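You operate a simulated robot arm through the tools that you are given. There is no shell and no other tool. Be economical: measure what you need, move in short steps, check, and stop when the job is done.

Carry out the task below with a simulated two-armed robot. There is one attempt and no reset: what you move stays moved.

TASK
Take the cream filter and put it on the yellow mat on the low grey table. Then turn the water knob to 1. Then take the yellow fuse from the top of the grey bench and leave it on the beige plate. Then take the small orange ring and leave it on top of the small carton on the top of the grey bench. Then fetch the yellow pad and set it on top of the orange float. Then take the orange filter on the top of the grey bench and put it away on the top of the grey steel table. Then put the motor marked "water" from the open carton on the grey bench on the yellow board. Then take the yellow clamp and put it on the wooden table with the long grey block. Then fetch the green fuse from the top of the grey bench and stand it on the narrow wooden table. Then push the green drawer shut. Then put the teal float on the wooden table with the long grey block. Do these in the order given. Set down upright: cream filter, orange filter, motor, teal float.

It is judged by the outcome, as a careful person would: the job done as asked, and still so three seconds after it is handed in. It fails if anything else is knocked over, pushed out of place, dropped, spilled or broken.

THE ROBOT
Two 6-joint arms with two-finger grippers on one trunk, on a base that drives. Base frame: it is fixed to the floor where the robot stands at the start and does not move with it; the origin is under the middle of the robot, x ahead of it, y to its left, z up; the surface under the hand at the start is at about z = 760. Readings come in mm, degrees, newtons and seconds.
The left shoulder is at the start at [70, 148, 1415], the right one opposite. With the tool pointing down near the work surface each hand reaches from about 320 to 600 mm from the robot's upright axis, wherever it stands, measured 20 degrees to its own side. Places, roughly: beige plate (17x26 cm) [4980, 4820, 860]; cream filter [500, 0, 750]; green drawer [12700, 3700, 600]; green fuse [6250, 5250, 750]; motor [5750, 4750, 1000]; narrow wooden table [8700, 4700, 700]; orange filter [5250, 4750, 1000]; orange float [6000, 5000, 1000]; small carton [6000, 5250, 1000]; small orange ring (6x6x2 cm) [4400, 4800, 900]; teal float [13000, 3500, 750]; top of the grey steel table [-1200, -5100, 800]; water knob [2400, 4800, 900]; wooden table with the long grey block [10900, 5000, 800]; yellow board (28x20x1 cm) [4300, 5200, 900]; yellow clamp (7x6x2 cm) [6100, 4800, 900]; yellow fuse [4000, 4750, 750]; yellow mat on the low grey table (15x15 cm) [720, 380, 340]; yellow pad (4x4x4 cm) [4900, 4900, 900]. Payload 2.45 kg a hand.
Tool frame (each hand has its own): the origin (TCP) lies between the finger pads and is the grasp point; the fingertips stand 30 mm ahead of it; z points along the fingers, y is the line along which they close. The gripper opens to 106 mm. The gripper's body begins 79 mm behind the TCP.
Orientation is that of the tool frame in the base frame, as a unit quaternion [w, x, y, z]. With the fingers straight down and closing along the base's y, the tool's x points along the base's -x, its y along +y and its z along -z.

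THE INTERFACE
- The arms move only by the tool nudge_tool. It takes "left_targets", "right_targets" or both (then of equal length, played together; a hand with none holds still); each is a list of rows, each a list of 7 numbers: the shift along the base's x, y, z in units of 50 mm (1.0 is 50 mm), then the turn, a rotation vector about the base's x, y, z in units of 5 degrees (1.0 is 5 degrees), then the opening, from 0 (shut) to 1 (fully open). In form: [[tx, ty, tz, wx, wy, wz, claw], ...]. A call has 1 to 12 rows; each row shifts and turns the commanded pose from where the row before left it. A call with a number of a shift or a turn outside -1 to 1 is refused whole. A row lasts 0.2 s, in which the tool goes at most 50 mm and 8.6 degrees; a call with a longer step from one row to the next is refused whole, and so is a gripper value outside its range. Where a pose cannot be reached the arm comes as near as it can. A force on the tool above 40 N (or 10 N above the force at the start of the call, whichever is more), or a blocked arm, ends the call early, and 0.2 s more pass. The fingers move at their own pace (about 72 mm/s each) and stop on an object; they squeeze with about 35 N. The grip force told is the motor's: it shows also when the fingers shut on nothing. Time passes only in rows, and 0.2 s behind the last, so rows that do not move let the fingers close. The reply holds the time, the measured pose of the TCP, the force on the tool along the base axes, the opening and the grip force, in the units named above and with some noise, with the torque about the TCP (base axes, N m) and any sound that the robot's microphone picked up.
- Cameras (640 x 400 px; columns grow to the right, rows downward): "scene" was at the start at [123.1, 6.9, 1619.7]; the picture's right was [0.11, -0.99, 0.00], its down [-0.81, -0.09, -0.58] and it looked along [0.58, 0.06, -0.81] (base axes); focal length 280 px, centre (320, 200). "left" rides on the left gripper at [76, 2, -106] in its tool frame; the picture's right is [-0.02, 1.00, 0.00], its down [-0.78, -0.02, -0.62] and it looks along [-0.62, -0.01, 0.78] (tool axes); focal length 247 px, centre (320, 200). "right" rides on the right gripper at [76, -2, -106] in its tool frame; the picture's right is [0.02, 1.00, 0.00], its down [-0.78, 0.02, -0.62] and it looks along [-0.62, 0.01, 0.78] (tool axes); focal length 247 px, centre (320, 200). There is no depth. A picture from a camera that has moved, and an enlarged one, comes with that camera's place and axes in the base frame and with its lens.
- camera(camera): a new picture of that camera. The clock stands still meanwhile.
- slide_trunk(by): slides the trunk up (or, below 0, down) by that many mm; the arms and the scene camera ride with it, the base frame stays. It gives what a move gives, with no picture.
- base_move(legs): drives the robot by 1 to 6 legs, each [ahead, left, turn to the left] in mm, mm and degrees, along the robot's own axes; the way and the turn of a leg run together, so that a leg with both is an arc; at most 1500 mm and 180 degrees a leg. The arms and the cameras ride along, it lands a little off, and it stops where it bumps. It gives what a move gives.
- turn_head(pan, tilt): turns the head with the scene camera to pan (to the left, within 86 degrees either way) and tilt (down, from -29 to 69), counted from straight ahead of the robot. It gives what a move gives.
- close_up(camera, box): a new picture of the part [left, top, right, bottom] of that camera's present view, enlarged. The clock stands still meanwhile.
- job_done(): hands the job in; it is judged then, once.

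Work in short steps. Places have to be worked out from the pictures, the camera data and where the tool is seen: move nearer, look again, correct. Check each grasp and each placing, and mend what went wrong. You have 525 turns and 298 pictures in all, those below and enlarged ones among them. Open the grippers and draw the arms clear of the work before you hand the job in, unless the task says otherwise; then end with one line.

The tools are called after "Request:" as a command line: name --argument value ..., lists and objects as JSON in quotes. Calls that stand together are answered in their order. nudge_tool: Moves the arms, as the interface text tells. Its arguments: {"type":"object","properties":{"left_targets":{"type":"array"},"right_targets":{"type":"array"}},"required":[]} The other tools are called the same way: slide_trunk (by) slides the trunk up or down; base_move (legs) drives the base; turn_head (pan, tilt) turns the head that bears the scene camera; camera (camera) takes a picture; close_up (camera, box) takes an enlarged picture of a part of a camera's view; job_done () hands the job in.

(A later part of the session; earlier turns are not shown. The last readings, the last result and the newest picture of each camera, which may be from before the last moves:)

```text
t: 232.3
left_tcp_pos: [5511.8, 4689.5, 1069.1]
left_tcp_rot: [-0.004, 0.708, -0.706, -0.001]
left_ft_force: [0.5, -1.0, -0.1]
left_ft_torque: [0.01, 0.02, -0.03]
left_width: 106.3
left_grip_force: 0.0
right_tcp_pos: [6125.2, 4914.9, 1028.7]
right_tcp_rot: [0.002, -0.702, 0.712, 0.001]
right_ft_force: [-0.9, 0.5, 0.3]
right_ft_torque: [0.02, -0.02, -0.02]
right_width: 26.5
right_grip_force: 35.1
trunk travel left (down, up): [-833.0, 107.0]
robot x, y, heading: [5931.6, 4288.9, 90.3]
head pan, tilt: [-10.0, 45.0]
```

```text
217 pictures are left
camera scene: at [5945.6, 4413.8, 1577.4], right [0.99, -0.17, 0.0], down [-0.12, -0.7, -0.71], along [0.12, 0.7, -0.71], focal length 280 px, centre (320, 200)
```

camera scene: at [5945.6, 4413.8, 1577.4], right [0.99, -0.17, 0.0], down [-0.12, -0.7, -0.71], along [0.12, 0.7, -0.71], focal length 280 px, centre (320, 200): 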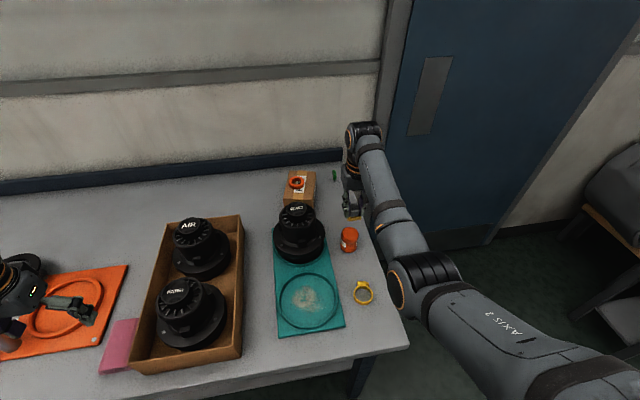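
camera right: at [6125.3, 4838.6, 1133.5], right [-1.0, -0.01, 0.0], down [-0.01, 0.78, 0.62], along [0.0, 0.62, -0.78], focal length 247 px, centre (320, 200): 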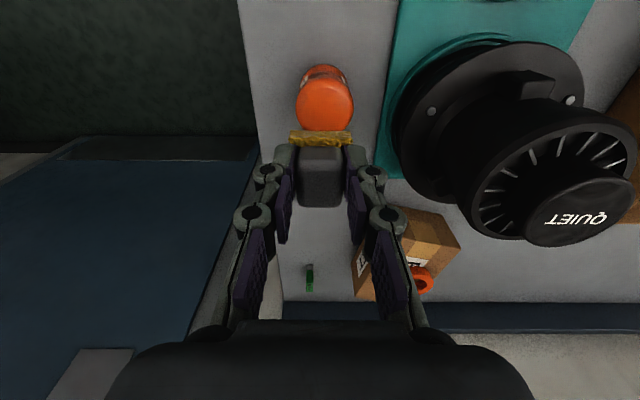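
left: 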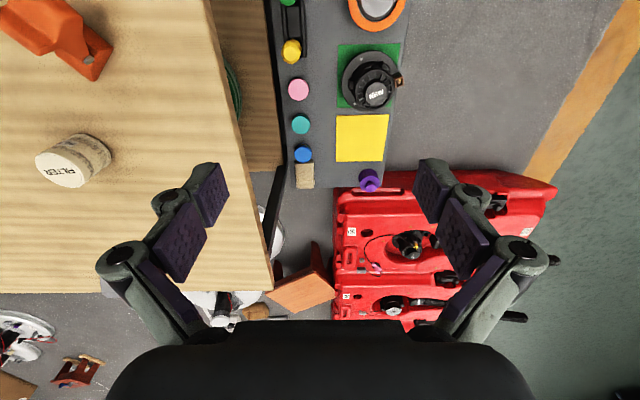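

Float top centre (6122, 4908), diameter 50 mm. I align and lower to about 25 mm above it.

Request:
nudge_tool --right_targets '[[-0.06, -0.14, -0.5, 0, 0, 0, 0.1], [0, 0, -0.5, 0, 0, 0, 0.1], [0, 0, 0, 0, 0, 0, 0.1]]'

Request:
camera --camera "right"

Request:
close_up --camera "scene" --box '[300, 170, 428, 250]'

```text
t: 233.1
left_tcp_pos: [5512.0, 4692.0, 1068.5]
left_tcp_rot: [-0.003, 0.708, -0.706, -0.001]
left_ft_force: [0.6, 0.1, -0.5]
left_ft_torque: [-0.01, -0.01, 0.0]
left_width: 105.6
left_grip_force: 0.1
right_tcp_pos: [6123.4, 4911.5, 973.8]
right_tcp_rot: [0.0, -0.702, 0.712, 0.0]
right_ft_force: [0.3, -0.1, -0.7]
right_ft_torque: [0.0, 0.0, 0.01]
right_width: 26.4
right_grip_force: 35.7
trunk travel left (down, up): [-833.0, 107.0]
robot x, y, heading: [5930.9, 4290.7, 90.7]
head pan, tilt: [-10.0, 45.0]
```

```text
216 pictures are left
camera right: at [6122.5, 4835.4, 1080.2], right [-1.0, -0.01, 0.0], down [-0.01, 0.78, 0.62], along [0.0, 0.62, -0.78], focal length 247 px, centre (320, 200)
```

right: 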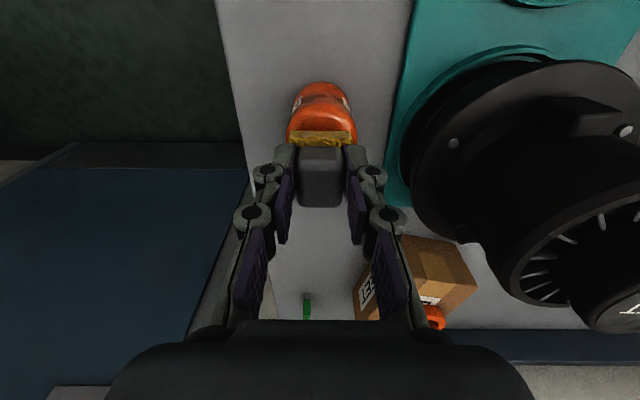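

```text
5.00 times, centred on (364, 210) of scene
camera zoom: at [5944.9, 4418.3, 1577.0], right [0.99, -0.17, 0.0], down [-0.12, -0.7, -0.71], along [0.12, 0.7, -0.71], focal length 1402 px, centre (100, 150)
```

zoom: 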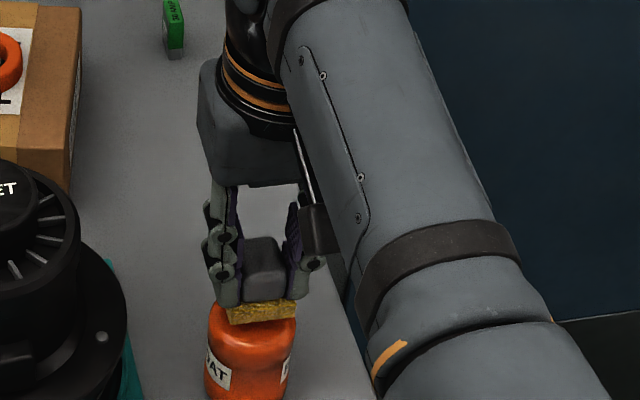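

Shift 2–4 mm and lower carefully.

Request:
nudge_tool --right_targets '[[-0.04, -0.09, -0.1, 0, 0, 0, 0.1], [0, 0, -0.1, 0, 0, 0, 0.1], [0, 0, -0.06, 0, 0, 0, 0.1], [0, 0, 0, 0, 0, 0, 0.1]]'

```text
t: 234.1
left_tcp_pos: [5512.8, 4690.7, 1068.4]
left_tcp_rot: [-0.003, 0.709, -0.706, -0.001]
left_ft_force: [-0.4, 0.1, 0.1]
left_ft_torque: [-0.01, 0.0, -0.01]
left_width: 105.8
left_grip_force: 0.0
right_tcp_pos: [6119.9, 4906.6, 962.0]
right_tcp_rot: [0.0, -0.702, 0.712, 0.001]
right_ft_force: [-0.7, 0.4, 0.1]
right_ft_torque: [-0.02, 0.01, -0.05]
right_width: 26.6
right_grip_force: 35.0
trunk travel left (down, up): [-833.0, 107.0]
robot x, y, heading: [5933.8, 4286.7, 90.3]
head pan, tilt: [-10.0, 45.0]
```

Request:
nudge_tool --right_targets '[[0, 0, -0.06, 0, 0, 0, 0.1], [0, 0, -0.05, 0, 0, 0, 0.1], [0, 0, 0, 0, 0, 0, 0.1]]'

```text
t: 234.9
left_tcp_pos: [5512.6, 4689.0, 1069.9]
left_tcp_rot: [-0.004, 0.709, -0.706, -0.002]
left_ft_force: [-0.3, -0.1, -0.5]
left_ft_torque: [0.02, 0.0, -0.02]
left_width: 105.8
left_grip_force: 0.0
right_tcp_pos: [6120.0, 4904.0, 962.3]
right_tcp_rot: [0.004, -0.702, 0.713, 0.003]
right_ft_force: [2.8, 3.0, 21.8]
right_ft_torque: [0.25, -0.14, -0.01]
right_width: 26.3
right_grip_force: 34.9
trunk travel left (down, up): [-833.0, 107.0]
robot x, y, heading: [5932.4, 4289.1, 90.3]
head pan, tilt: [-10.0, 45.0]
```

Contact. I look before releasing.

Request:
camera --camera "right"

Request:
close_up --camera "scene" --box '[320, 200, 400, 250]'

```text
214 pictures are left
camera right: at [6119.7, 4828.1, 1066.6], right [-1.0, -0.01, 0.0], down [-0.01, 0.78, 0.63], along [0.0, 0.63, -0.78], focal length 247 px, centre (320, 200)
```

right: 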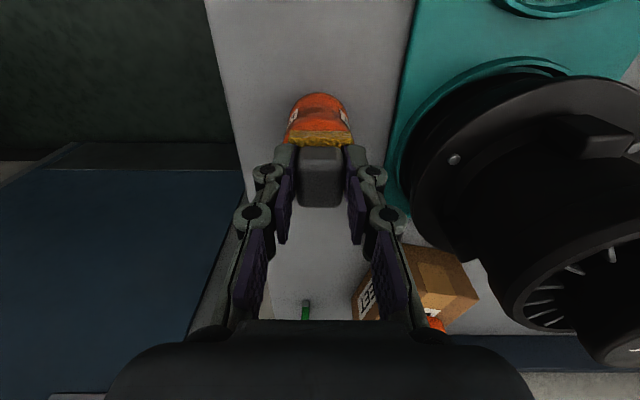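

```text
8.00 times, centred on (360, 225) of scene
camera zoom: at [5944.4, 4413.4, 1577.7], right [0.99, -0.17, 0.0], down [-0.12, -0.7, -0.71], along [0.12, 0.7, -0.71], focal length 2243 px, centre (0, 0)
```

zoom: 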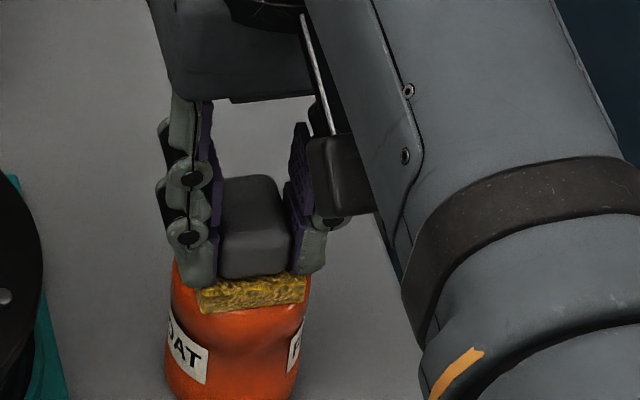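

Pad sits well on the float. I ease, open and rise.

Request:
nudge_tool --right_targets '[[0, 0, 0.05, 0, 0, 0, 0.1], [0, 0, 0, 0, 0, 0, 0.42], [0, 0, 0, 0, 0, 0, 0.42], [0, 0, 0.3, 0, 0, 0, 0.42], [0, 0, 0.7, 0, 0, 0, 0.42], [0, 0, 0.8, 0, 0, 0, 0.42]]'

Request:
camera --camera "right"

Request:
close_up --camera "scene" --box '[320, 200, 400, 250]'

```text
t: 236.3
left_tcp_pos: [5511.9, 4691.0, 1067.5]
left_tcp_rot: [-0.002, 0.709, -0.705, -0.001]
left_ft_force: [0.0, -0.7, -0.4]
left_ft_torque: [0.01, 0.02, -0.02]
left_width: 106.0
left_grip_force: 0.1
right_tcp_pos: [6120.6, 4905.7, 1053.2]
right_tcp_rot: [0.0, -0.702, 0.712, -0.001]
right_ft_force: [0.1, -1.1, -0.7]
right_ft_torque: [0.0, 0.02, 0.0]
right_width: 44.6
right_grip_force: 0.1
trunk travel left (down, up): [-833.0, 107.0]
robot x, y, heading: [5932.1, 4289.2, 90.3]
head pan, tilt: [-10.0, 45.0]
```

```text
212 pictures are left
camera right: at [6120.0, 4829.6, 1157.7], right [-1.0, -0.01, 0.0], down [-0.01, 0.78, 0.62], along [0.0, 0.62, -0.78], focal length 247 px, centre (320, 200)
```

right: 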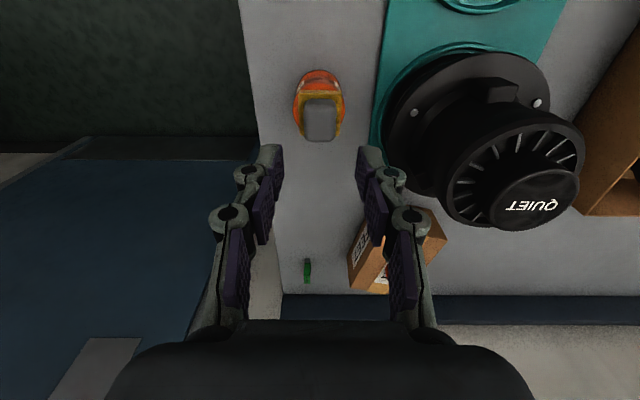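

```text
8.00 times, centred on (360, 225) of scene
camera zoom: at [5944.9, 4416.7, 1577.0], right [0.99, -0.17, 0.0], down [-0.12, -0.7, -0.71], along [0.12, 0.7, -0.71], focal length 2243 px, centre (0, 0)
```

zoom: 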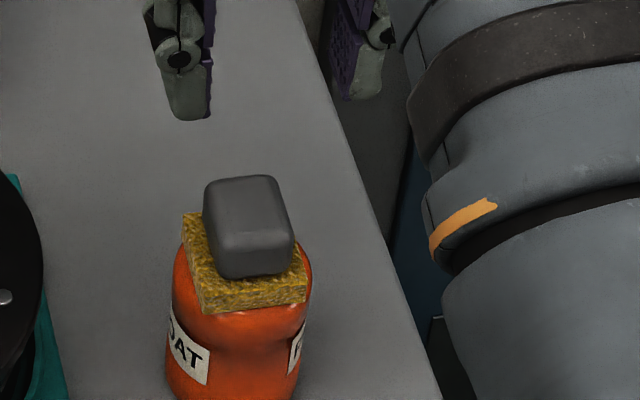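

Pad is stable on the float. Next the orange filter near (5140, 4735): back off, left, and forward.

Request:
base_move --legs '[[-380, 0, 0], [0, 985, 0], [220, 0, 0]]'

Request:
camera --camera "right"

Request:
camera --camera "scene"

```text
t: 244.7
left_tcp_pos: [4492.3, 4476.2, 1069.9]
left_tcp_rot: [-0.003, 0.725, -0.689, -0.001]
left_ft_force: [-0.6, -0.1, -0.4]
left_ft_torque: [-0.03, -0.02, -0.03]
left_width: 106.3
left_grip_force: 0.0
right_tcp_pos: [5088.8, 4720.4, 1053.6]
right_tcp_rot: [-0.001, 0.719, -0.695, -0.001]
right_ft_force: [0.5, -1.0, 0.4]
right_ft_torque: [0.0, 0.04, 0.02]
right_width: 44.7
right_grip_force: 0.1
trunk travel left (down, up): [-833.0, 107.0]
robot x, y, heading: [4927.8, 4094.2, 93.1]
head pan, tilt: [-10.0, 45.0]
```

```text
210 pictures are left
camera right: at [5092.4, 4644.9, 1158.6], right [-1.0, -0.06, 0.0], down [-0.04, 0.78, 0.62], along [-0.03, 0.62, -0.78], focal length 247 px, centre (320, 200)
```

right: 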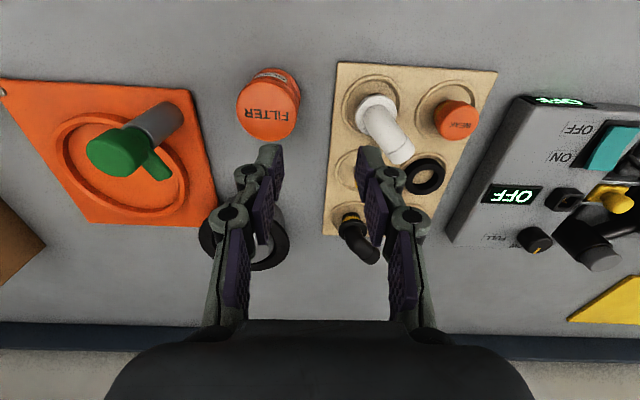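

```text
209 pictures are left
camera scene: at [4937.8, 4222.9, 1577.4], right [0.99, -0.12, 0.0], down [-0.09, -0.7, -0.71], along [0.09, 0.7, -0.71], focal length 280 px, centre (320, 200)
```

scene: 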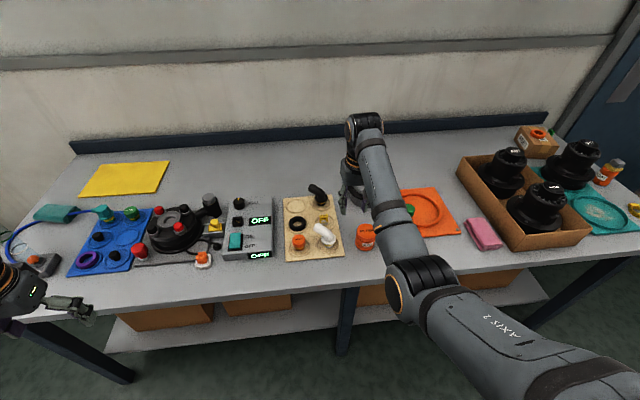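

The filter's top is at (5141, 4731), ~60 mm wide. I straighten the heading, step in, and move above it.

Request:
base_move --legs '[[60, -18, -3.1]]'

Request:
nudge_tool --right_targets '[[0, -0.4, -0.5, 0, 0, 0, 0.75], [0, -0.4, -0.5, 0, 0, 0, 0.75], [0, 0, -0.4, 0, 0, 0, 0.75], [0, 0, 0, 0, 0, 0, 0.75]]'

Request:
camera --camera "right"

```text
t: 245.7
left_tcp_pos: [4526.4, 4556.7, 1068.6]
left_tcp_rot: [-0.005, 0.707, -0.707, -0.002]
left_ft_force: [-1.1, 0.0, 1.1]
left_ft_torque: [0.09, -0.04, 0.0]
left_width: 106.0
left_grip_force: 0.1
right_tcp_pos: [5135.6, 4770.0, 1055.0]
right_tcp_rot: [0.003, -0.701, 0.714, 0.001]
right_ft_force: [0.2, -1.1, 0.9]
right_ft_torque: [0.09, -0.04, -0.01]
right_width: 44.8
right_grip_force: 0.0
trunk travel left (down, up): [-833.0, 107.0]
robot x, y, heading: [4947.3, 4156.1, 89.9]
head pan, tilt: [-10.0, 45.0]
```

```text
t: 246.7
left_tcp_pos: [4529.1, 4561.4, 1069.4]
left_tcp_rot: [0.003, -0.706, 0.708, 0.001]
left_ft_force: [-0.4, -1.0, 0.7]
left_ft_torque: [0.05, 0.03, -0.01]
left_width: 105.9
left_grip_force: 0.1
right_tcp_pos: [5137.9, 4736.0, 981.2]
right_tcp_rot: [0.0, -0.7, 0.714, 0.0]
right_ft_force: [0.0, -0.6, 0.5]
right_ft_torque: [0.03, 0.0, -0.02]
right_width: 79.3
right_grip_force: 0.0
trunk travel left (down, up): [-833.0, 107.0]
robot x, y, heading: [4947.4, 4157.2, 90.0]
head pan, tilt: [-10.0, 45.0]
```

```text
208 pictures are left
camera right: at [5137.9, 4658.7, 1086.3], right [-1.0, 0.0, 0.0], down [0.0, 0.78, 0.62], along [0.0, 0.62, -0.78], focal length 247 px, centre (320, 200)
```

right: 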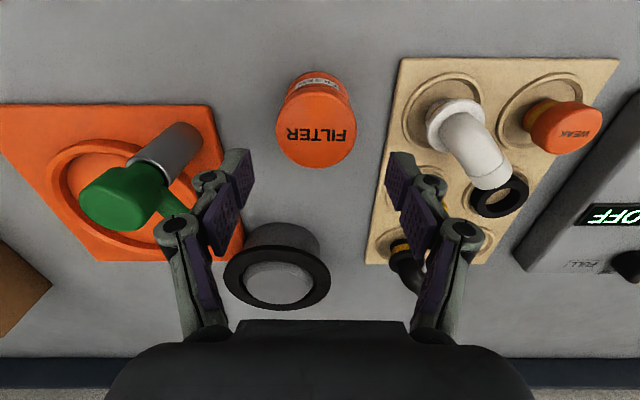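

Request:
nudge_tool --right_targets '[[0.06, -0.06, -0.6, 0, 0, 0, 0.75], [0, 0, -0.6, 0, 0, 0, 0.75], [0, 0, -0.6, 0, 0, 0, 0.75], [0, 0, 0, 0, 0, 0, 0.3], [0, 0, 0, 0, 0, 0, 0.3], [0, 0, 0, 0, 0, 0, 0.3]]'

Request:
camera --camera "right"

```text
t: 248.1
left_tcp_pos: [4529.0, 4561.6, 1068.9]
left_tcp_rot: [0.003, -0.707, 0.708, -0.001]
left_ft_force: [-0.8, 0.1, -0.4]
left_ft_torque: [0.0, -0.02, 0.01]
left_width: 105.8
left_grip_force: 0.0
right_tcp_pos: [5141.0, 4730.3, 892.0]
right_tcp_rot: [0.001, -0.7, 0.714, 0.001]
right_ft_force: [-0.9, 0.7, -0.1]
right_ft_torque: [-0.01, 0.0, 0.0]
right_width: 58.3
right_grip_force: 34.6
trunk travel left (down, up): [-833.0, 107.0]
robot x, y, heading: [4946.8, 4157.1, 90.1]
head pan, tilt: [-10.0, 45.0]
```

```text
207 pictures are left
camera right: at [5140.5, 4654.7, 997.5], right [-1.0, 0.0, 0.0], down [0.0, 0.78, 0.62], along [0.0, 0.62, -0.78], focal length 247 px, centre (320, 200)
```

right: 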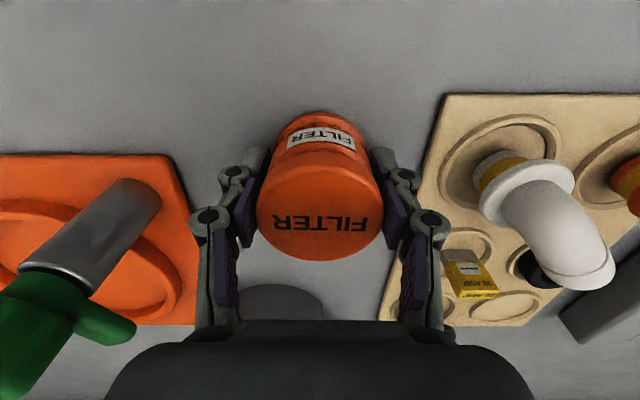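

The filter is held (58 mm). I lift it, raise the trunk, back out and start the long drive west, facing the way I travel.

Request:
nudge_tool --right_targets '[[0, 0, 0.6, 0, 0, 0, 0.3], [0, 0, 0.8, 0, 0, 0, 0.3], [0, 0, 0.8, 0, 0, 0, 0.3], [0, 0, 0.8, 0, 0, 0, 0.3]]'

Request:
slide_trunk --by 100

Request:
base_move --legs '[[-600, 0, 0], [0, 0, 90], [1400, 0, 0], [1400, 0, 0]]'

```text
t: 249.1
left_tcp_pos: [4529.7, 4561.5, 1068.3]
left_tcp_rot: [0.003, -0.707, 0.708, 0.001]
left_ft_force: [-0.3, 0.4, -0.5]
left_ft_torque: [0.03, 0.01, -0.03]
left_width: 105.9
left_grip_force: 0.2
right_tcp_pos: [5139.7, 4737.9, 1040.4]
right_tcp_rot: [0.001, -0.7, 0.714, 0.001]
right_ft_force: [-0.1, -0.5, -0.1]
right_ft_torque: [0.0, 0.0, -0.03]
right_width: 58.4
right_grip_force: 35.4
right hand out of reach, approached as far as the arm can: row 4
trunk travel left (down, up): [-833.0, 107.0]
robot x, y, heading: [4948.2, 4154.1, 90.0]
head pan, tilt: [-10.0, 45.0]
```

```text
t: 250.4
left_tcp_pos: [4529.1, 4561.4, 1168.7]
left_tcp_rot: [0.003, -0.707, 0.707, 0.001]
left_ft_force: [-0.6, -0.2, -0.2]
left_ft_torque: [-0.02, -0.02, 0.02]
left_width: 105.9
left_grip_force: 0.0
right_tcp_pos: [5141.6, 4738.2, 1138.5]
right_tcp_rot: [0.002, -0.7, 0.714, 0.0]
right_ft_force: [-0.5, -0.7, -0.9]
right_ft_torque: [0.02, 0.04, -0.03]
right_width: 58.3
right_grip_force: 35.0
trunk travel left (down, up): [-933.0, 7.0]
robot x, y, heading: [4949.7, 4155.0, 90.0]
head pan, tilt: [-10.0, 45.0]
```

```text
t: 270.9
left_tcp_pos: [1706.1, 3265.7, 1167.1]
left_tcp_rot: [-0.002, 1.0, -0.03, -0.002]
left_ft_force: [0.6, 1.6, -0.2]
left_ft_torque: [0.0, 0.02, 0.0]
left_width: 106.3
left_grip_force: 0.1
right_tcp_pos: [1566.0, 3885.3, 1139.0]
right_tcp_rot: [0.0, 0.999, -0.039, -0.001]
right_ft_force: [1.0, -0.3, -0.4]
right_ft_torque: [0.0, 0.03, 0.01]
right_width: 58.4
right_grip_force: 34.9
trunk travel left (down, up): [-933.0, 7.0]
robot x, y, heading: [2134.6, 3658.8, 176.7]
head pan, tilt: [-10.0, 45.0]
```

Request:
base_move --legs '[[1400, 0, 0], [850, 0, 0], [0, 0, 93.3], [1400, 0, 0], [900, 0, 0]]'

Request:
turn_head --pan 0 --tilt 25

Request:
camera --camera "scene"

```text
t: 296.8
left_tcp_pos: [367.0, 1009.2, 1168.8]
left_tcp_rot: [0.001, 0.707, 0.708, -0.003]
left_ft_force: [0.0, -0.2, -0.4]
left_ft_torque: [-0.01, 0.02, -0.02]
left_width: 105.9
left_grip_force: 0.3
right_tcp_pos: [-243.6, 831.8, 1139.1]
right_tcp_rot: [0.001, 0.713, 0.701, -0.001]
right_ft_force: [0.2, 0.7, 0.0]
right_ft_torque: [-0.03, 0.01, 0.01]
right_width: 58.4
right_grip_force: 35.3
trunk travel left (down, up): [-933.0, 7.0]
robot x, y, heading: [-49.5, 1412.4, -90.3]
head pan, tilt: [-10.0, 45.0]
```

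```text
t: 297.7
left_tcp_pos: [366.0, 1008.5, 1168.5]
left_tcp_rot: [0.001, 0.707, 0.707, -0.003]
left_ft_force: [-0.3, -0.6, 0.2]
left_ft_torque: [-0.01, -0.01, 0.0]
left_width: 105.7
left_grip_force: 0.1
right_tcp_pos: [-243.2, 830.2, 1139.0]
right_tcp_rot: [0.001, 0.712, 0.702, 0.0]
right_ft_force: [0.1, 0.3, -0.5]
right_ft_torque: [0.02, -0.01, -0.01]
right_width: 58.3
right_grip_force: 34.9
trunk travel left (down, up): [-933.0, 7.0]
robot x, y, heading: [-52.5, 1408.5, -89.9]
head pan, tilt: [0.0, 25.0]
```

```text
206 pictures are left
camera scene: at [-50.8, 1268.6, 1707.5], right [-1.0, 0.0, 0.0], down [0.0, 0.42, -0.91], along [0.0, -0.91, -0.42], focal length 280 px, centre (320, 200)
```

scene: 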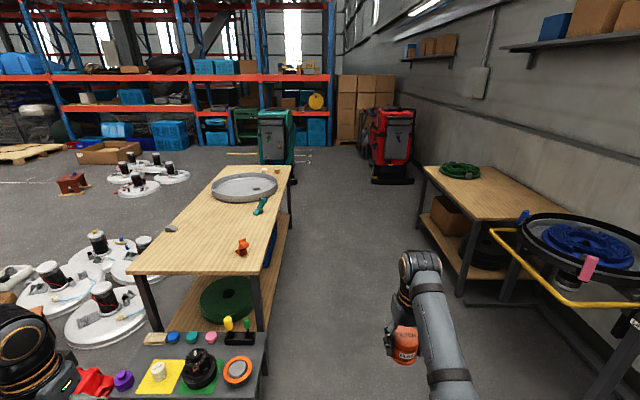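

The corridor south is clear at x ≈ -200. I drive down it.

Request:
base_move --legs '[[1400, -150, 0], [1400, 0, 0], [1300, 0, 0]]'

Request:
turn_head --pan -20 --tilt 25

Request:
camera --camera "scene"

```text
t: 317.2
left_tcp_pos: [240.7, -3054.1, 1169.7]
left_tcp_rot: [0.0, 0.7, 0.714, -0.003]
left_ft_force: [0.4, -0.1, -0.2]
left_ft_torque: [-0.03, -0.01, 0.02]
left_width: 105.8
left_grip_force: 0.0
right_tcp_pos: [-366.1, -3241.1, 1139.5]
right_tcp_rot: [0.001, 0.707, 0.707, -0.001]
right_ft_force: [-0.2, 0.6, -1.1]
right_ft_torque: [0.0, -0.04, -0.02]
right_width: 58.6
right_grip_force: 35.2
trunk travel left (down, up): [-933.0, 7.0]
robot x, y, heading: [-183.5, -2653.7, -88.9]
head pan, tilt: [0.0, 25.0]
```

```text
t: 318.1
left_tcp_pos: [241.6, -3054.5, 1168.2]
left_tcp_rot: [0.001, 0.7, 0.714, -0.004]
left_ft_force: [-0.6, 0.0, -0.3]
left_ft_torque: [-0.02, -0.02, -0.03]
left_width: 105.8
left_grip_force: 0.1
right_tcp_pos: [-366.8, -3241.5, 1139.0]
right_tcp_rot: [0.001, 0.708, 0.707, -0.001]
right_ft_force: [0.6, 0.1, 0.0]
right_ft_torque: [0.0, 0.02, 0.02]
right_width: 58.4
right_grip_force: 34.3
trunk travel left (down, up): [-933.0, 7.0]
robot x, y, heading: [-183.9, -2651.4, -88.7]
head pan, tilt: [-20.0, 25.0]
```

```text
205 pictures are left
camera scene: at [-212.3, -2795.1, 1707.6], right [-0.95, 0.32, 0.0], down [0.14, 0.4, -0.91], along [-0.29, -0.86, -0.42], focal length 280 px, centre (320, 200)
```

scene: 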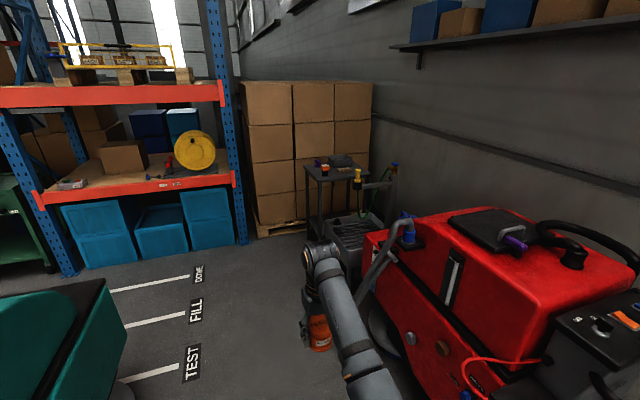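

Request:
close_up --camera "scene" --box '[240, 120, 440, 260]'

```text
2.86 times, centred on (340, 190) of scene
camera zoom: at [-212.3, -2795.1, 1707.6], right [-0.95, 0.32, 0.0], down [0.14, 0.4, -0.91], along [-0.29, -0.86, -0.42], focal length 801 px, centre (263, 229)
```

zoom: 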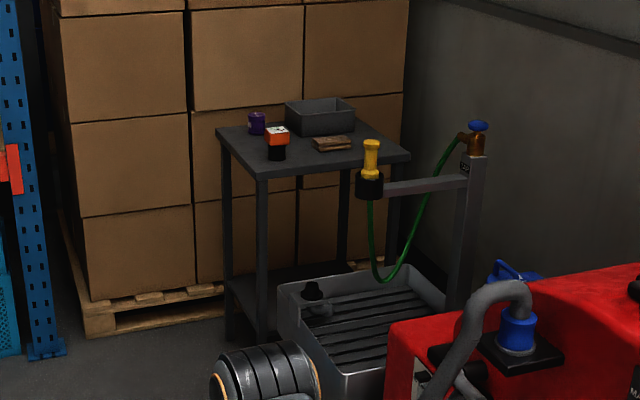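

The grey steel table is the small dark-grey one in the corner, behind a floor basin. I tuck the left hand in a little and drive on between the machines, then turn diagonally toward the table's free corner.

Request:
nudge_tool --left_targets '[[-0.8, 0, 0, 0, 0, 0, 1], [-0.8, 0, 0, 0, 0, 0, 1]]'

Request:
base_move --legs '[[900, -100, 0], [650, 0, 0], [0, 0, -45]]'

Request:
turn_head --pan -10 --tilt 35

Request:
camera --camera "scene"

```text
t: 318.7
left_tcp_pos: [157.5, -3052.9, 1167.8]
left_tcp_rot: [0.001, 0.7, 0.714, -0.003]
left_ft_force: [-0.4, -0.6, -0.6]
left_ft_torque: [0.01, 0.0, 0.0]
left_width: 105.7
left_grip_force: 0.1
right_tcp_pos: [-367.8, -3241.4, 1138.6]
right_tcp_rot: [0.002, 0.707, 0.707, 0.0]
right_ft_force: [0.0, -0.2, -0.6]
right_ft_torque: [-0.01, -0.01, 0.01]
right_width: 58.6
right_grip_force: 34.5
trunk travel left (down, up): [-933.0, 7.0]
robot x, y, heading: [-182.9, -2654.4, -88.9]
head pan, tilt: [-20.0, 25.0]
```

```text
t: 328.7
left_tcp_pos: [-226.9, -4735.5, 1168.8]
left_tcp_rot: [0.0, 0.909, 0.416, -0.004]
left_ft_force: [0.6, 0.0, 1.0]
left_ft_torque: [0.01, 0.01, 0.0]
left_width: 106.1
left_grip_force: 0.0
right_tcp_pos: [-744.8, -4523.6, 1139.4]
right_tcp_rot: [0.002, 0.913, 0.409, -0.001]
right_ft_force: [0.5, 0.0, -0.8]
right_ft_torque: [-0.02, 0.0, 0.0]
right_width: 58.4
right_grip_force: 34.6
trunk travel left (down, up): [-933.0, 7.0]
robot x, y, heading: [-220.7, -4210.3, -130.7]
head pan, tilt: [-20.0, 25.0]
```

```text
t: 329.4
left_tcp_pos: [-226.9, -4734.6, 1167.6]
left_tcp_rot: [-0.001, 0.909, 0.417, -0.003]
left_ft_force: [-0.3, -0.8, 0.5]
left_ft_torque: [0.0, -0.03, 0.03]
left_width: 105.9
left_grip_force: 0.0
right_tcp_pos: [-745.6, -4524.6, 1138.8]
right_tcp_rot: [0.001, 0.913, 0.408, -0.001]
right_ft_force: [0.5, -0.3, -0.9]
right_ft_torque: [0.0, 0.0, -0.03]
right_width: 58.5
right_grip_force: 34.8
trunk travel left (down, up): [-933.0, 7.0]
robot x, y, heading: [-215.8, -4212.3, -130.7]
head pan, tilt: [-10.0, 35.0]
```

```text
203 pictures are left
camera scene: at [-320.3, -4305.8, 1691.9], right [-0.63, 0.77, 0.0], down [0.44, 0.36, -0.82], along [-0.63, -0.52, -0.57], focal length 280 px, centre (320, 200)
```

scene: 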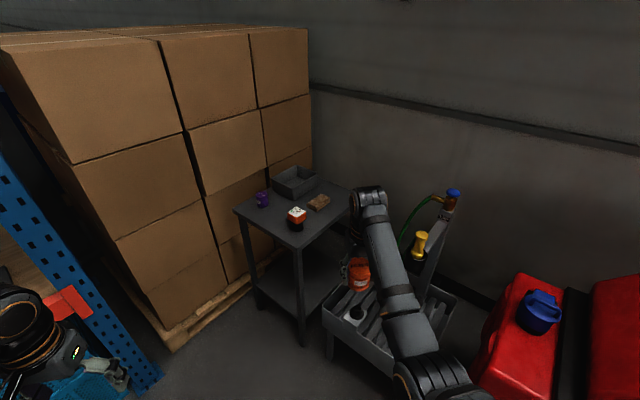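

Triangulation puts the table top at x -1406…-913, y -5333…-4892, z ≈ 862, with a free spot at about (-1095, -5120). I lower the trunk by 80 and drive forward diagonally.

Request:
slide_trunk --by -80

Request:
base_move --legs '[[600, 0, 0], [60, 10, 10]]'

Request:
camera --camera "scene"

Request:
camera --camera "right"

```text
t: 330.6
left_tcp_pos: [-227.5, -4735.4, 1088.8]
left_tcp_rot: [-0.001, 0.909, 0.416, -0.003]
left_ft_force: [-0.6, -0.1, 0.8]
left_ft_torque: [-0.03, -0.01, 0.01]
left_width: 105.9
left_grip_force: 0.1
right_tcp_pos: [-746.7, -4525.4, 1059.1]
right_tcp_rot: [0.002, 0.913, 0.408, -0.001]
right_ft_force: [0.3, 0.4, -1.0]
right_ft_torque: [0.0, 0.02, 0.0]
right_width: 58.3
right_grip_force: 35.0
trunk travel left (down, up): [-853.0, 87.0]
robot x, y, heading: [-222.3, -4212.6, -130.7]
head pan, tilt: [-10.0, 35.0]
```

```text
t: 334.6
left_tcp_pos: [-550.1, -5235.8, 1089.3]
left_tcp_rot: [0.001, 0.868, 0.497, -0.004]
left_ft_force: [-0.1, 0.7, 0.4]
left_ft_torque: [0.0, -0.04, -0.01]
left_width: 105.9
left_grip_force: 0.0
right_tcp_pos: [-1097.5, -5122.6, 1060.1]
right_tcp_rot: [0.002, 0.872, 0.489, -0.001]
right_ft_force: [-0.4, -0.2, 0.2]
right_ft_torque: [0.0, -0.03, 0.03]
right_width: 58.6
right_grip_force: 35.1
trunk travel left (down, up): [-853.0, 87.0]
robot x, y, heading: [-634.0, -4722.4, -120.2]
head pan, tilt: [-10.0, 35.0]
```

```text
202 pictures are left
camera scene: at [-718.9, -4829.3, 1612.1], right [-0.76, 0.65, 0.0], down [0.37, 0.44, -0.82], along [-0.53, -0.63, -0.57], focal length 280 px, centre (320, 200)
```

scene: 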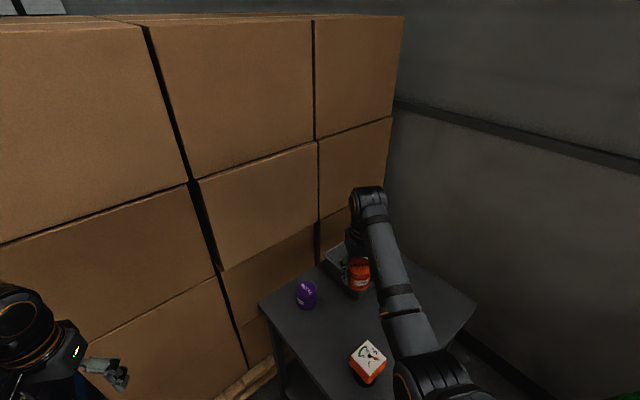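

```text
201 pictures are left
camera right: at [-1059.4, -5056.0, 1165.2], right [0.86, -0.5, 0.0], down [-0.39, -0.67, 0.62], along [-0.31, -0.54, -0.78], focal length 247 px, centre (320, 200)
```

right: 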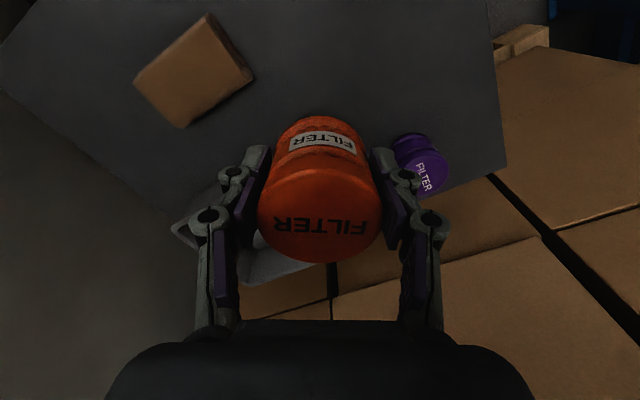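

The hand is right over the free spot. I lower to 920.

Request:
nudge_tool --right_targets '[[0, 0, -0.8, 0, 0, 0, 0.3], [0, 0, -0.8, 0, 0, 0, 0.3], [0, 0, -0.7, 0, 0, 0, 0.3], [0, 0, -0.4, 0, 0, 0, 0.3], [0, 0, 0, 0, 0, 0, 0.3]]'

Request:
camera --camera "right"

```text
t: 335.9
left_tcp_pos: [-550.5, -5237.9, 1088.4]
left_tcp_rot: [0.001, 0.868, 0.497, -0.004]
left_ft_force: [0.0, -0.4, 1.0]
left_ft_torque: [0.0, 0.0, -0.01]
left_width: 106.0
left_grip_force: 0.1
right_tcp_pos: [-1098.1, -5123.7, 923.3]
right_tcp_rot: [0.001, 0.872, 0.49, -0.001]
right_ft_force: [-0.2, 0.4, -0.3]
right_ft_torque: [-0.02, -0.05, 0.02]
right_width: 58.5
right_grip_force: 35.4
trunk travel left (down, up): [-853.0, 87.0]
robot x, y, heading: [-637.9, -4720.8, -120.5]
head pan, tilt: [-10.0, 35.0]
```

```text
200 pictures are left
camera right: at [-1059.6, -5057.1, 1029.4], right [0.86, -0.5, 0.0], down [-0.39, -0.68, 0.62], along [-0.31, -0.54, -0.78], focal length 247 px, centre (320, 200)
```

right: 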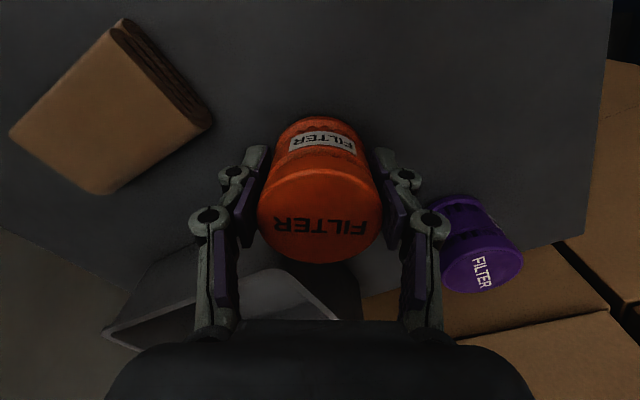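

The purple filter is a bit close to one finger, so I shift about 17 mm away from it, then lower in small steps.

Request:
nudge_tool --right_targets '[[-0.16, 0.32, 0, 0, 0, 0, 0.3], [0, 0, -0.15, 0, 0, 0, 0.3], [0, 0, -0.1, 0, 0, 0, 0.3], [0, 0, -0.06, 0, 0, 0, 0.3], [0, 0, 0, 0, 0, 0, 0.3]]'

```text
t: 337.1
left_tcp_pos: [-549.3, -5237.6, 1087.0]
left_tcp_rot: [0.0, 0.868, 0.497, -0.003]
left_ft_force: [-0.3, -0.5, 0.0]
left_ft_torque: [0.04, 0.02, -0.02]
left_width: 106.0
left_grip_force: 0.1
right_tcp_pos: [-1106.2, -5107.7, 908.9]
right_tcp_rot: [0.0, 0.872, 0.489, 0.0]
right_ft_force: [0.1, 0.4, -0.9]
right_ft_torque: [-0.03, -0.02, -0.01]
right_width: 58.4
right_grip_force: 35.3
trunk travel left (down, up): [-853.0, 87.0]
robot x, y, heading: [-635.3, -4724.4, -120.2]
head pan, tilt: [-10.0, 35.0]
```

Request:
nudge_tool --right_targets '[[0, 0, -0.06, 0, 0, 0, 0.3], [0, 0, -0.06, 0, 0, 0, 0.3], [0, 0, -0.06, 0, 0, 0, 0.3], [0, 0, 0, 0, 0, 0, 0.3]]'

```text
t: 338.1
left_tcp_pos: [-549.2, -5238.7, 1087.4]
left_tcp_rot: [0.0, 0.867, 0.497, -0.003]
left_ft_force: [0.7, -0.5, -0.2]
left_ft_torque: [0.02, 0.01, 0.0]
left_width: 105.9
left_grip_force: 0.0
right_tcp_pos: [-1104.4, -5108.1, 898.7]
right_tcp_rot: [0.001, 0.872, 0.489, -0.001]
right_ft_force: [-0.2, -0.3, 0.1]
right_ft_torque: [-0.02, 0.0, 0.0]
right_width: 58.4
right_grip_force: 34.5
trunk travel left (down, up): [-853.0, 87.0]
robot x, y, heading: [-635.6, -4721.3, -120.2]
head pan, tilt: [-10.0, 35.0]
```

Request:
nudge_tool --right_targets '[[0, 0, -0.06, 0, 0, 0, 0.3], [0, 0, -0.06, 0, 0, 0, 0.3], [0, 0, -0.06, 0, 0, 0, 0.3], [0, 0, -0.06, 0, 0, 0, 0.3], [0, 0, 0, 0, 0, 0, 0.3]]'

Request:
camera --camera "right"

```text
t: 339.2
left_tcp_pos: [-547.9, -5236.9, 1088.1]
left_tcp_rot: [0.0, 0.868, 0.497, -0.004]
left_ft_force: [-0.6, -0.9, -0.6]
left_ft_torque: [-0.01, -0.01, -0.01]
left_width: 106.1
left_grip_force: 0.0
right_tcp_pos: [-1104.9, -5108.4, 891.2]
right_tcp_rot: [0.002, 0.872, 0.489, -0.005]
right_ft_force: [-3.8, -3.2, 22.5]
right_ft_torque: [0.15, 0.02, 0.04]
right_width: 58.6
right_grip_force: 35.4
trunk travel left (down, up): [-853.0, 87.0]
robot x, y, heading: [-634.2, -4720.8, -120.5]
head pan, tilt: [-10.0, 35.0]
```

```text
199 pictures are left
camera right: at [-1065.9, -5041.6, 996.7], right [0.86, -0.5, 0.0], down [-0.39, -0.67, 0.63], along [-0.32, -0.54, -0.78], focal length 247 px, centre (320, 200)
```

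right: 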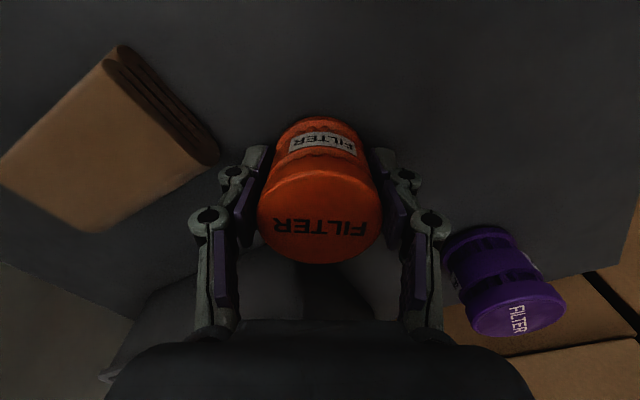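

Contact at 891. I ease up, open a little and rise.

Request:
nudge_tool --right_targets '[[0, 0, 0.06, 0, 0, 0, 0.3], [0, 0, 0, 0, 0, 0, 0.68], [0, 0, 0, 0, 0, 0, 0.68], [0, 0, 0.4, 0, 0, 0, 0.68], [0, 0, 0.8, 0, 0, 0, 0.68], [0, 0, 0.8, 0, 0, 0, 0.68], [0, 0, 0.8, 0, 0, 0, 0.68]]'

Request:
camera --camera "right"

```text
t: 340.9
left_tcp_pos: [-549.6, -5237.9, 1087.7]
left_tcp_rot: [0.0, 0.867, 0.498, -0.003]
left_ft_force: [-0.5, -0.6, 0.5]
left_ft_torque: [0.02, -0.01, -0.03]
left_width: 105.9
left_grip_force: 0.1
right_tcp_pos: [-1104.2, -5106.6, 1031.0]
right_tcp_rot: [0.0, 0.872, 0.489, -0.001]
right_ft_force: [0.9, -0.1, 0.7]
right_ft_torque: [-0.02, 0.01, -0.02]
right_width: 72.4
right_grip_force: 0.0
trunk travel left (down, up): [-853.0, 87.0]
robot x, y, heading: [-637.7, -4721.6, -120.0]
head pan, tilt: [-10.0, 35.0]
```

```text
198 pictures are left
camera right: at [-1066.0, -5040.3, 1137.8], right [0.86, -0.5, 0.0], down [-0.39, -0.68, 0.62], along [-0.31, -0.54, -0.78], focal length 247 px, centre (320, 200)
```

right: 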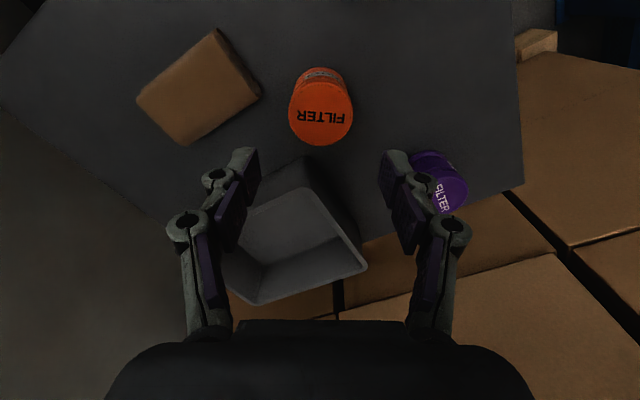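

The orange filter stands on the steel table. I raise the trunk, back out and reverse up the known corridor.

Request:
slide_trunk --by 80

Request:
base_move --legs '[[-650, 0, 0], [0, 0, 30], [-1300, 0, 0]]'

```text
t: 342.0
left_tcp_pos: [-550.0, -5237.3, 1168.0]
left_tcp_rot: [0.0, 0.868, 0.496, -0.003]
left_ft_force: [-0.2, -0.3, -0.7]
left_ft_torque: [0.0, 0.02, -0.02]
left_width: 106.0
left_grip_force: 0.0
right_tcp_pos: [-1104.6, -5106.3, 1112.1]
right_tcp_rot: [0.0, 0.872, 0.489, -0.001]
right_ft_force: [0.9, 1.0, -0.3]
right_ft_torque: [0.0, -0.03, -0.01]
right_width: 72.2
right_grip_force: 0.0
trunk travel left (down, up): [-933.0, 7.0]
robot x, y, heading: [-637.4, -4722.3, -120.1]
head pan, tilt: [-10.0, 35.0]
```

```text
t: 353.1
left_tcp_pos: [28.2, -3280.0, 1168.0]
left_tcp_rot: [-0.001, 0.704, 0.71, -0.003]
left_ft_force: [-0.4, -0.3, -1.1]
left_ft_torque: [0.05, -0.01, -0.03]
left_width: 105.9
left_grip_force: 0.0
right_tcp_pos: [-515.6, -3452.8, 1110.7]
right_tcp_rot: [0.0, 0.711, 0.704, -0.001]
right_ft_force: [-0.2, -0.7, 0.7]
right_ft_torque: [0.0, 0.02, -0.03]
right_width: 72.1
right_grip_force: 0.0
trunk travel left (down, up): [-933.0, 7.0]
robot x, y, heading: [-311.5, -2877.8, -89.4]
head pan, tilt: [-10.0, 35.0]
```

Request:
base_move --legs '[[-1300, 130, 0], [-1400, 0, 0], [-1400, 0, 0]]'

```text
t: 373.0
left_tcp_pos: [83.4, 870.9, 1167.3]
left_tcp_rot: [0.001, 0.694, 0.72, -0.003]
left_ft_force: [0.3, 0.1, -0.2]
left_ft_torque: [0.03, 0.0, 0.0]
left_width: 106.1
left_grip_force: 0.1
right_tcp_pos: [-455.2, 680.8, 1110.9]
right_tcp_rot: [0.0, 0.7, 0.714, -0.001]
right_ft_force: [0.1, -1.4, -0.3]
right_ft_torque: [0.04, 0.03, -0.01]
right_width: 72.2
right_grip_force: 0.0
trunk travel left (down, up): [-933.0, 7.0]
robot x, y, heading: [-266.5, 1259.7, -87.8]
head pan, tilt: [-10.0, 35.0]
```

I turn round in the open area and head back towards the grey bench.

Request:
base_move --legs '[[0, 0, 177.8], [1200, 0, 0], [1150, 0, 0], [0, -1450, 0], [0, -1450, 0]]'

```text
t: 405.3
left_tcp_pos: [2493.5, 3830.6, 1167.2]
left_tcp_rot: [0.003, -0.69, 0.724, 0.001]
left_ft_force: [0.1, 1.3, 0.6]
left_ft_torque: [-0.01, -0.03, 0.02]
left_width: 106.2
left_grip_force: 0.0
right_tcp_pos: [3046.1, 3971.9, 1111.6]
right_tcp_rot: [0.002, -0.684, 0.73, 0.001]
right_ft_force: [0.1, 0.7, 1.0]
right_ft_torque: [0.02, 0.01, 0.0]
right_width: 71.8
right_grip_force: 0.0
trunk travel left (down, up): [-933.0, 7.0]
robot x, y, heading: [2809.9, 3415.6, 87.2]
head pan, tilt: [-10.0, 35.0]
```

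Request:
base_move --legs '[[0, 0, 2.8], [0, -1450, 0], [0, -1450, 0], [0, -200, 0], [450, 0, 0]]'

Request:
turn_head --pan 15 --tilt 45

Request:
camera --camera "scene"

Request:
camera --camera "left"

```text
t: 423.3
left_tcp_pos: [5530.7, 4356.5, 1168.1]
left_tcp_rot: [-0.004, 0.736, -0.677, -0.001]
left_ft_force: [0.5, -0.2, -0.6]
left_ft_torque: [0.04, -0.03, 0.01]
left_width: 105.9
left_grip_force: 0.1
right_tcp_pos: [6059.3, 4569.6, 1112.7]
right_tcp_rot: [-0.001, 0.731, -0.682, -0.001]
right_ft_force: [0.2, 0.3, -0.7]
right_ft_torque: [0.04, -0.04, 0.04]
right_width: 72.0
right_grip_force: 0.0
trunk travel left (down, up): [-933.0, 7.0]
robot x, y, heading: [5903.0, 3987.4, 94.7]
head pan, tilt: [-10.0, 35.0]
```

```text
t: 424.2
left_tcp_pos: [5529.7, 4357.4, 1168.5]
left_tcp_rot: [-0.003, 0.737, -0.676, -0.001]
left_ft_force: [-0.2, 0.2, -1.0]
left_ft_torque: [-0.01, 0.0, 0.0]
left_width: 106.1
left_grip_force: 0.0
right_tcp_pos: [6058.5, 4571.2, 1112.0]
right_tcp_rot: [-0.001, 0.731, -0.683, 0.0]
right_ft_force: [0.3, 0.5, -0.3]
right_ft_torque: [-0.03, 0.01, 0.01]
right_width: 72.0
right_grip_force: 0.0
trunk travel left (down, up): [-933.0, 7.0]
robot x, y, heading: [5901.4, 3986.7, 95.3]
head pan, tilt: [15.0, 45.0]
```

```text
197 pictures are left
camera scene: at [5867.7, 4112.2, 1677.0], right [0.94, 0.34, 0.0], down [0.24, -0.66, -0.71], along [-0.24, 0.66, -0.71], focal length 280 px, centre (320, 200)
```

scene: 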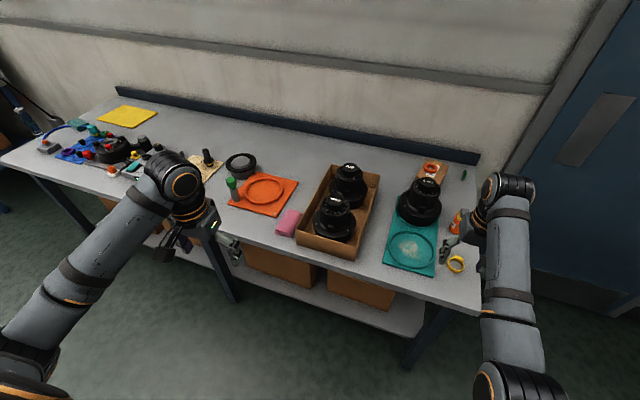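

```text
196 pictures are left
camera left: at [5533.7, 4281.3, 1272.9], right [-1.0, -0.06, 0.0], down [-0.05, 0.78, 0.62], along [-0.04, 0.62, -0.78], focal length 247 px, centre (320, 200)
```

left: 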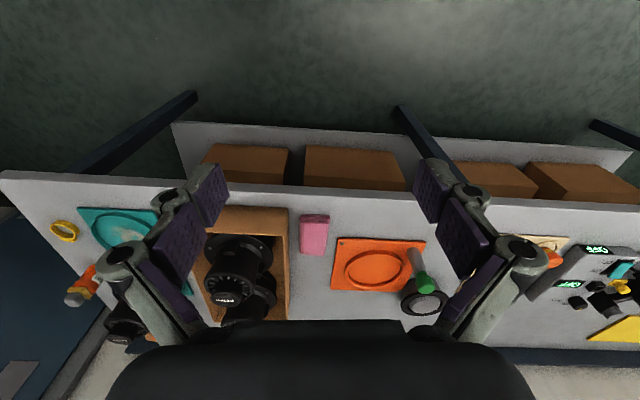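

WATER motor's cap is at (5685, 4743), top z ≈ 1000. I straighten up, drive in, and bring the left hand above it.

Request:
base_move --legs '[[0, 0, -5.2], [195, 26, 0]]'

Request:
nudge_tool --left_targets '[[0.6, 0.6, 0, 0, 0, 0, 1], [0.6, 0.6, 0, 0, 0, 0, 1], [0.6, 0.6, -0.2, 0, 0, 0, 1], [0.6, 0.6, -0.2, 0, 0, 0, 1], [0.5, 0.6, -0.2, 0, 0, 0, 1]]'

Request:
camera --camera "left"

```text
t: 426.3
left_tcp_pos: [5541.8, 4585.4, 1169.4]
left_tcp_rot: [0.004, -0.704, 0.71, 0.002]
left_ft_force: [1.0, -0.6, 1.1]
left_ft_torque: [0.04, 0.01, 0.0]
left_width: 105.9
left_grip_force: 0.0
right_tcp_pos: [6088.4, 4747.9, 1113.5]
right_tcp_rot: [0.002, -0.698, 0.716, 0.001]
right_ft_force: [-0.1, -0.4, 0.2]
right_ft_torque: [0.04, 0.01, -0.01]
right_width: 72.3
right_grip_force: 0.0
trunk travel left (down, up): [-933.0, 7.0]
robot x, y, heading: [5876.1, 4179.5, 89.6]
head pan, tilt: [15.0, 45.0]
```

```text
t: 427.5
left_tcp_pos: [5586.3, 4665.1, 1091.3]
left_tcp_rot: [0.003, -0.704, 0.71, 0.002]
left_ft_force: [0.9, -0.1, 0.1]
left_ft_torque: [-0.04, 0.0, 0.03]
left_width: 106.0
left_grip_force: 0.1
left hand out of reach, approached as far as the arm can: row 1, 2, 3, 4
right_tcp_pos: [6089.6, 4753.0, 1110.4]
right_tcp_rot: [-0.001, -0.698, 0.716, 0.002]
right_ft_force: [0.3, -0.1, -0.5]
right_ft_torque: [-0.04, 0.04, 0.0]
right_width: 72.1
right_grip_force: 0.0
trunk travel left (down, up): [-933.0, 7.0]
robot x, y, heading: [5876.2, 4183.8, 89.7]
head pan, tilt: [15.0, 45.0]
```

```text
195 pictures are left
camera left: at [5582.8, 4589.0, 1195.6], right [-1.0, 0.03, 0.0], down [0.02, 0.78, 0.63], along [0.02, 0.63, -0.78], focal length 247 px, centre (320, 200)
```

left: 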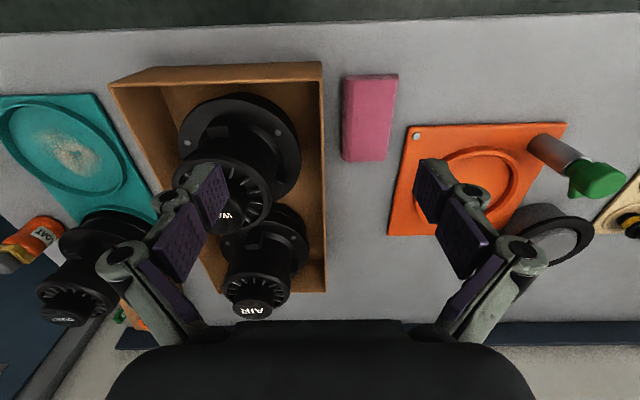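

Request:
nudge_tool --left_targets '[[0, 0, 0, 0, 0, 0, 1], [0, 0, 0, 0, 0, 0, 1]]'

```text
t: 428.1
left_tcp_pos: [5584.7, 4666.0, 1089.4]
left_tcp_rot: [0.004, -0.704, 0.71, 0.002]
left_ft_force: [0.3, 0.3, 0.3]
left_ft_torque: [-0.02, 0.0, 0.03]
left_width: 106.1
left_grip_force: 0.1
right_tcp_pos: [6087.2, 4753.6, 1111.0]
right_tcp_rot: [0.0, -0.698, 0.717, 0.002]
right_ft_force: [0.6, -0.4, 0.4]
right_ft_torque: [-0.02, 0.02, -0.03]
right_width: 72.3
right_grip_force: 0.2
trunk travel left (down, up): [-933.0, 7.0]
robot x, y, heading: [5875.0, 4184.3, 89.7]
head pan, tilt: [15.0, 45.0]
```

Request:
nudge_tool --left_targets '[[0, 0.8, 0, 0, 0, 0, 1], [0.5, 0.74, 0.2, 0, 0, 0, 1], [0.7, 0, 0.2, 0, 0, 0, 1], [0.8, 0, 0, 0, 0, 0, 1], [0, 0, 0, 0, 0, 0, 1]]'

Request:
camera --camera "left"

```text
t: 429.3
left_tcp_pos: [5687.8, 4740.2, 1115.0]
left_tcp_rot: [0.001, -0.704, 0.71, 0.0]
left_ft_force: [0.2, -0.7, -0.4]
left_ft_torque: [0.02, -0.02, 0.03]
left_width: 105.9
left_grip_force: 0.0
right_tcp_pos: [6087.8, 4752.5, 1110.3]
right_tcp_rot: [0.0, -0.698, 0.716, 0.0]
right_ft_force: [0.0, 1.2, -0.1]
right_ft_torque: [-0.01, 0.01, 0.02]
right_width: 72.3
right_grip_force: 0.1
trunk travel left (down, up): [-933.0, 7.0]
robot x, y, heading: [5877.4, 4184.6, 89.5]
head pan, tilt: [15.0, 45.0]
```

```text
194 pictures are left
camera left: at [5684.4, 4662.4, 1220.3], right [-1.0, 0.03, 0.0], down [0.02, 0.78, 0.62], along [0.02, 0.62, -0.78], focal length 247 px, centre (320, 200)
```

left: 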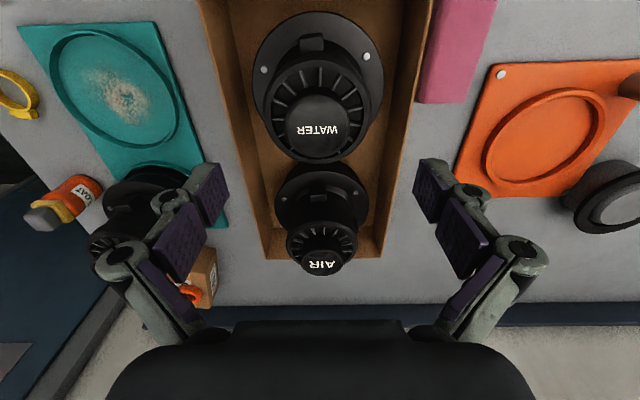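

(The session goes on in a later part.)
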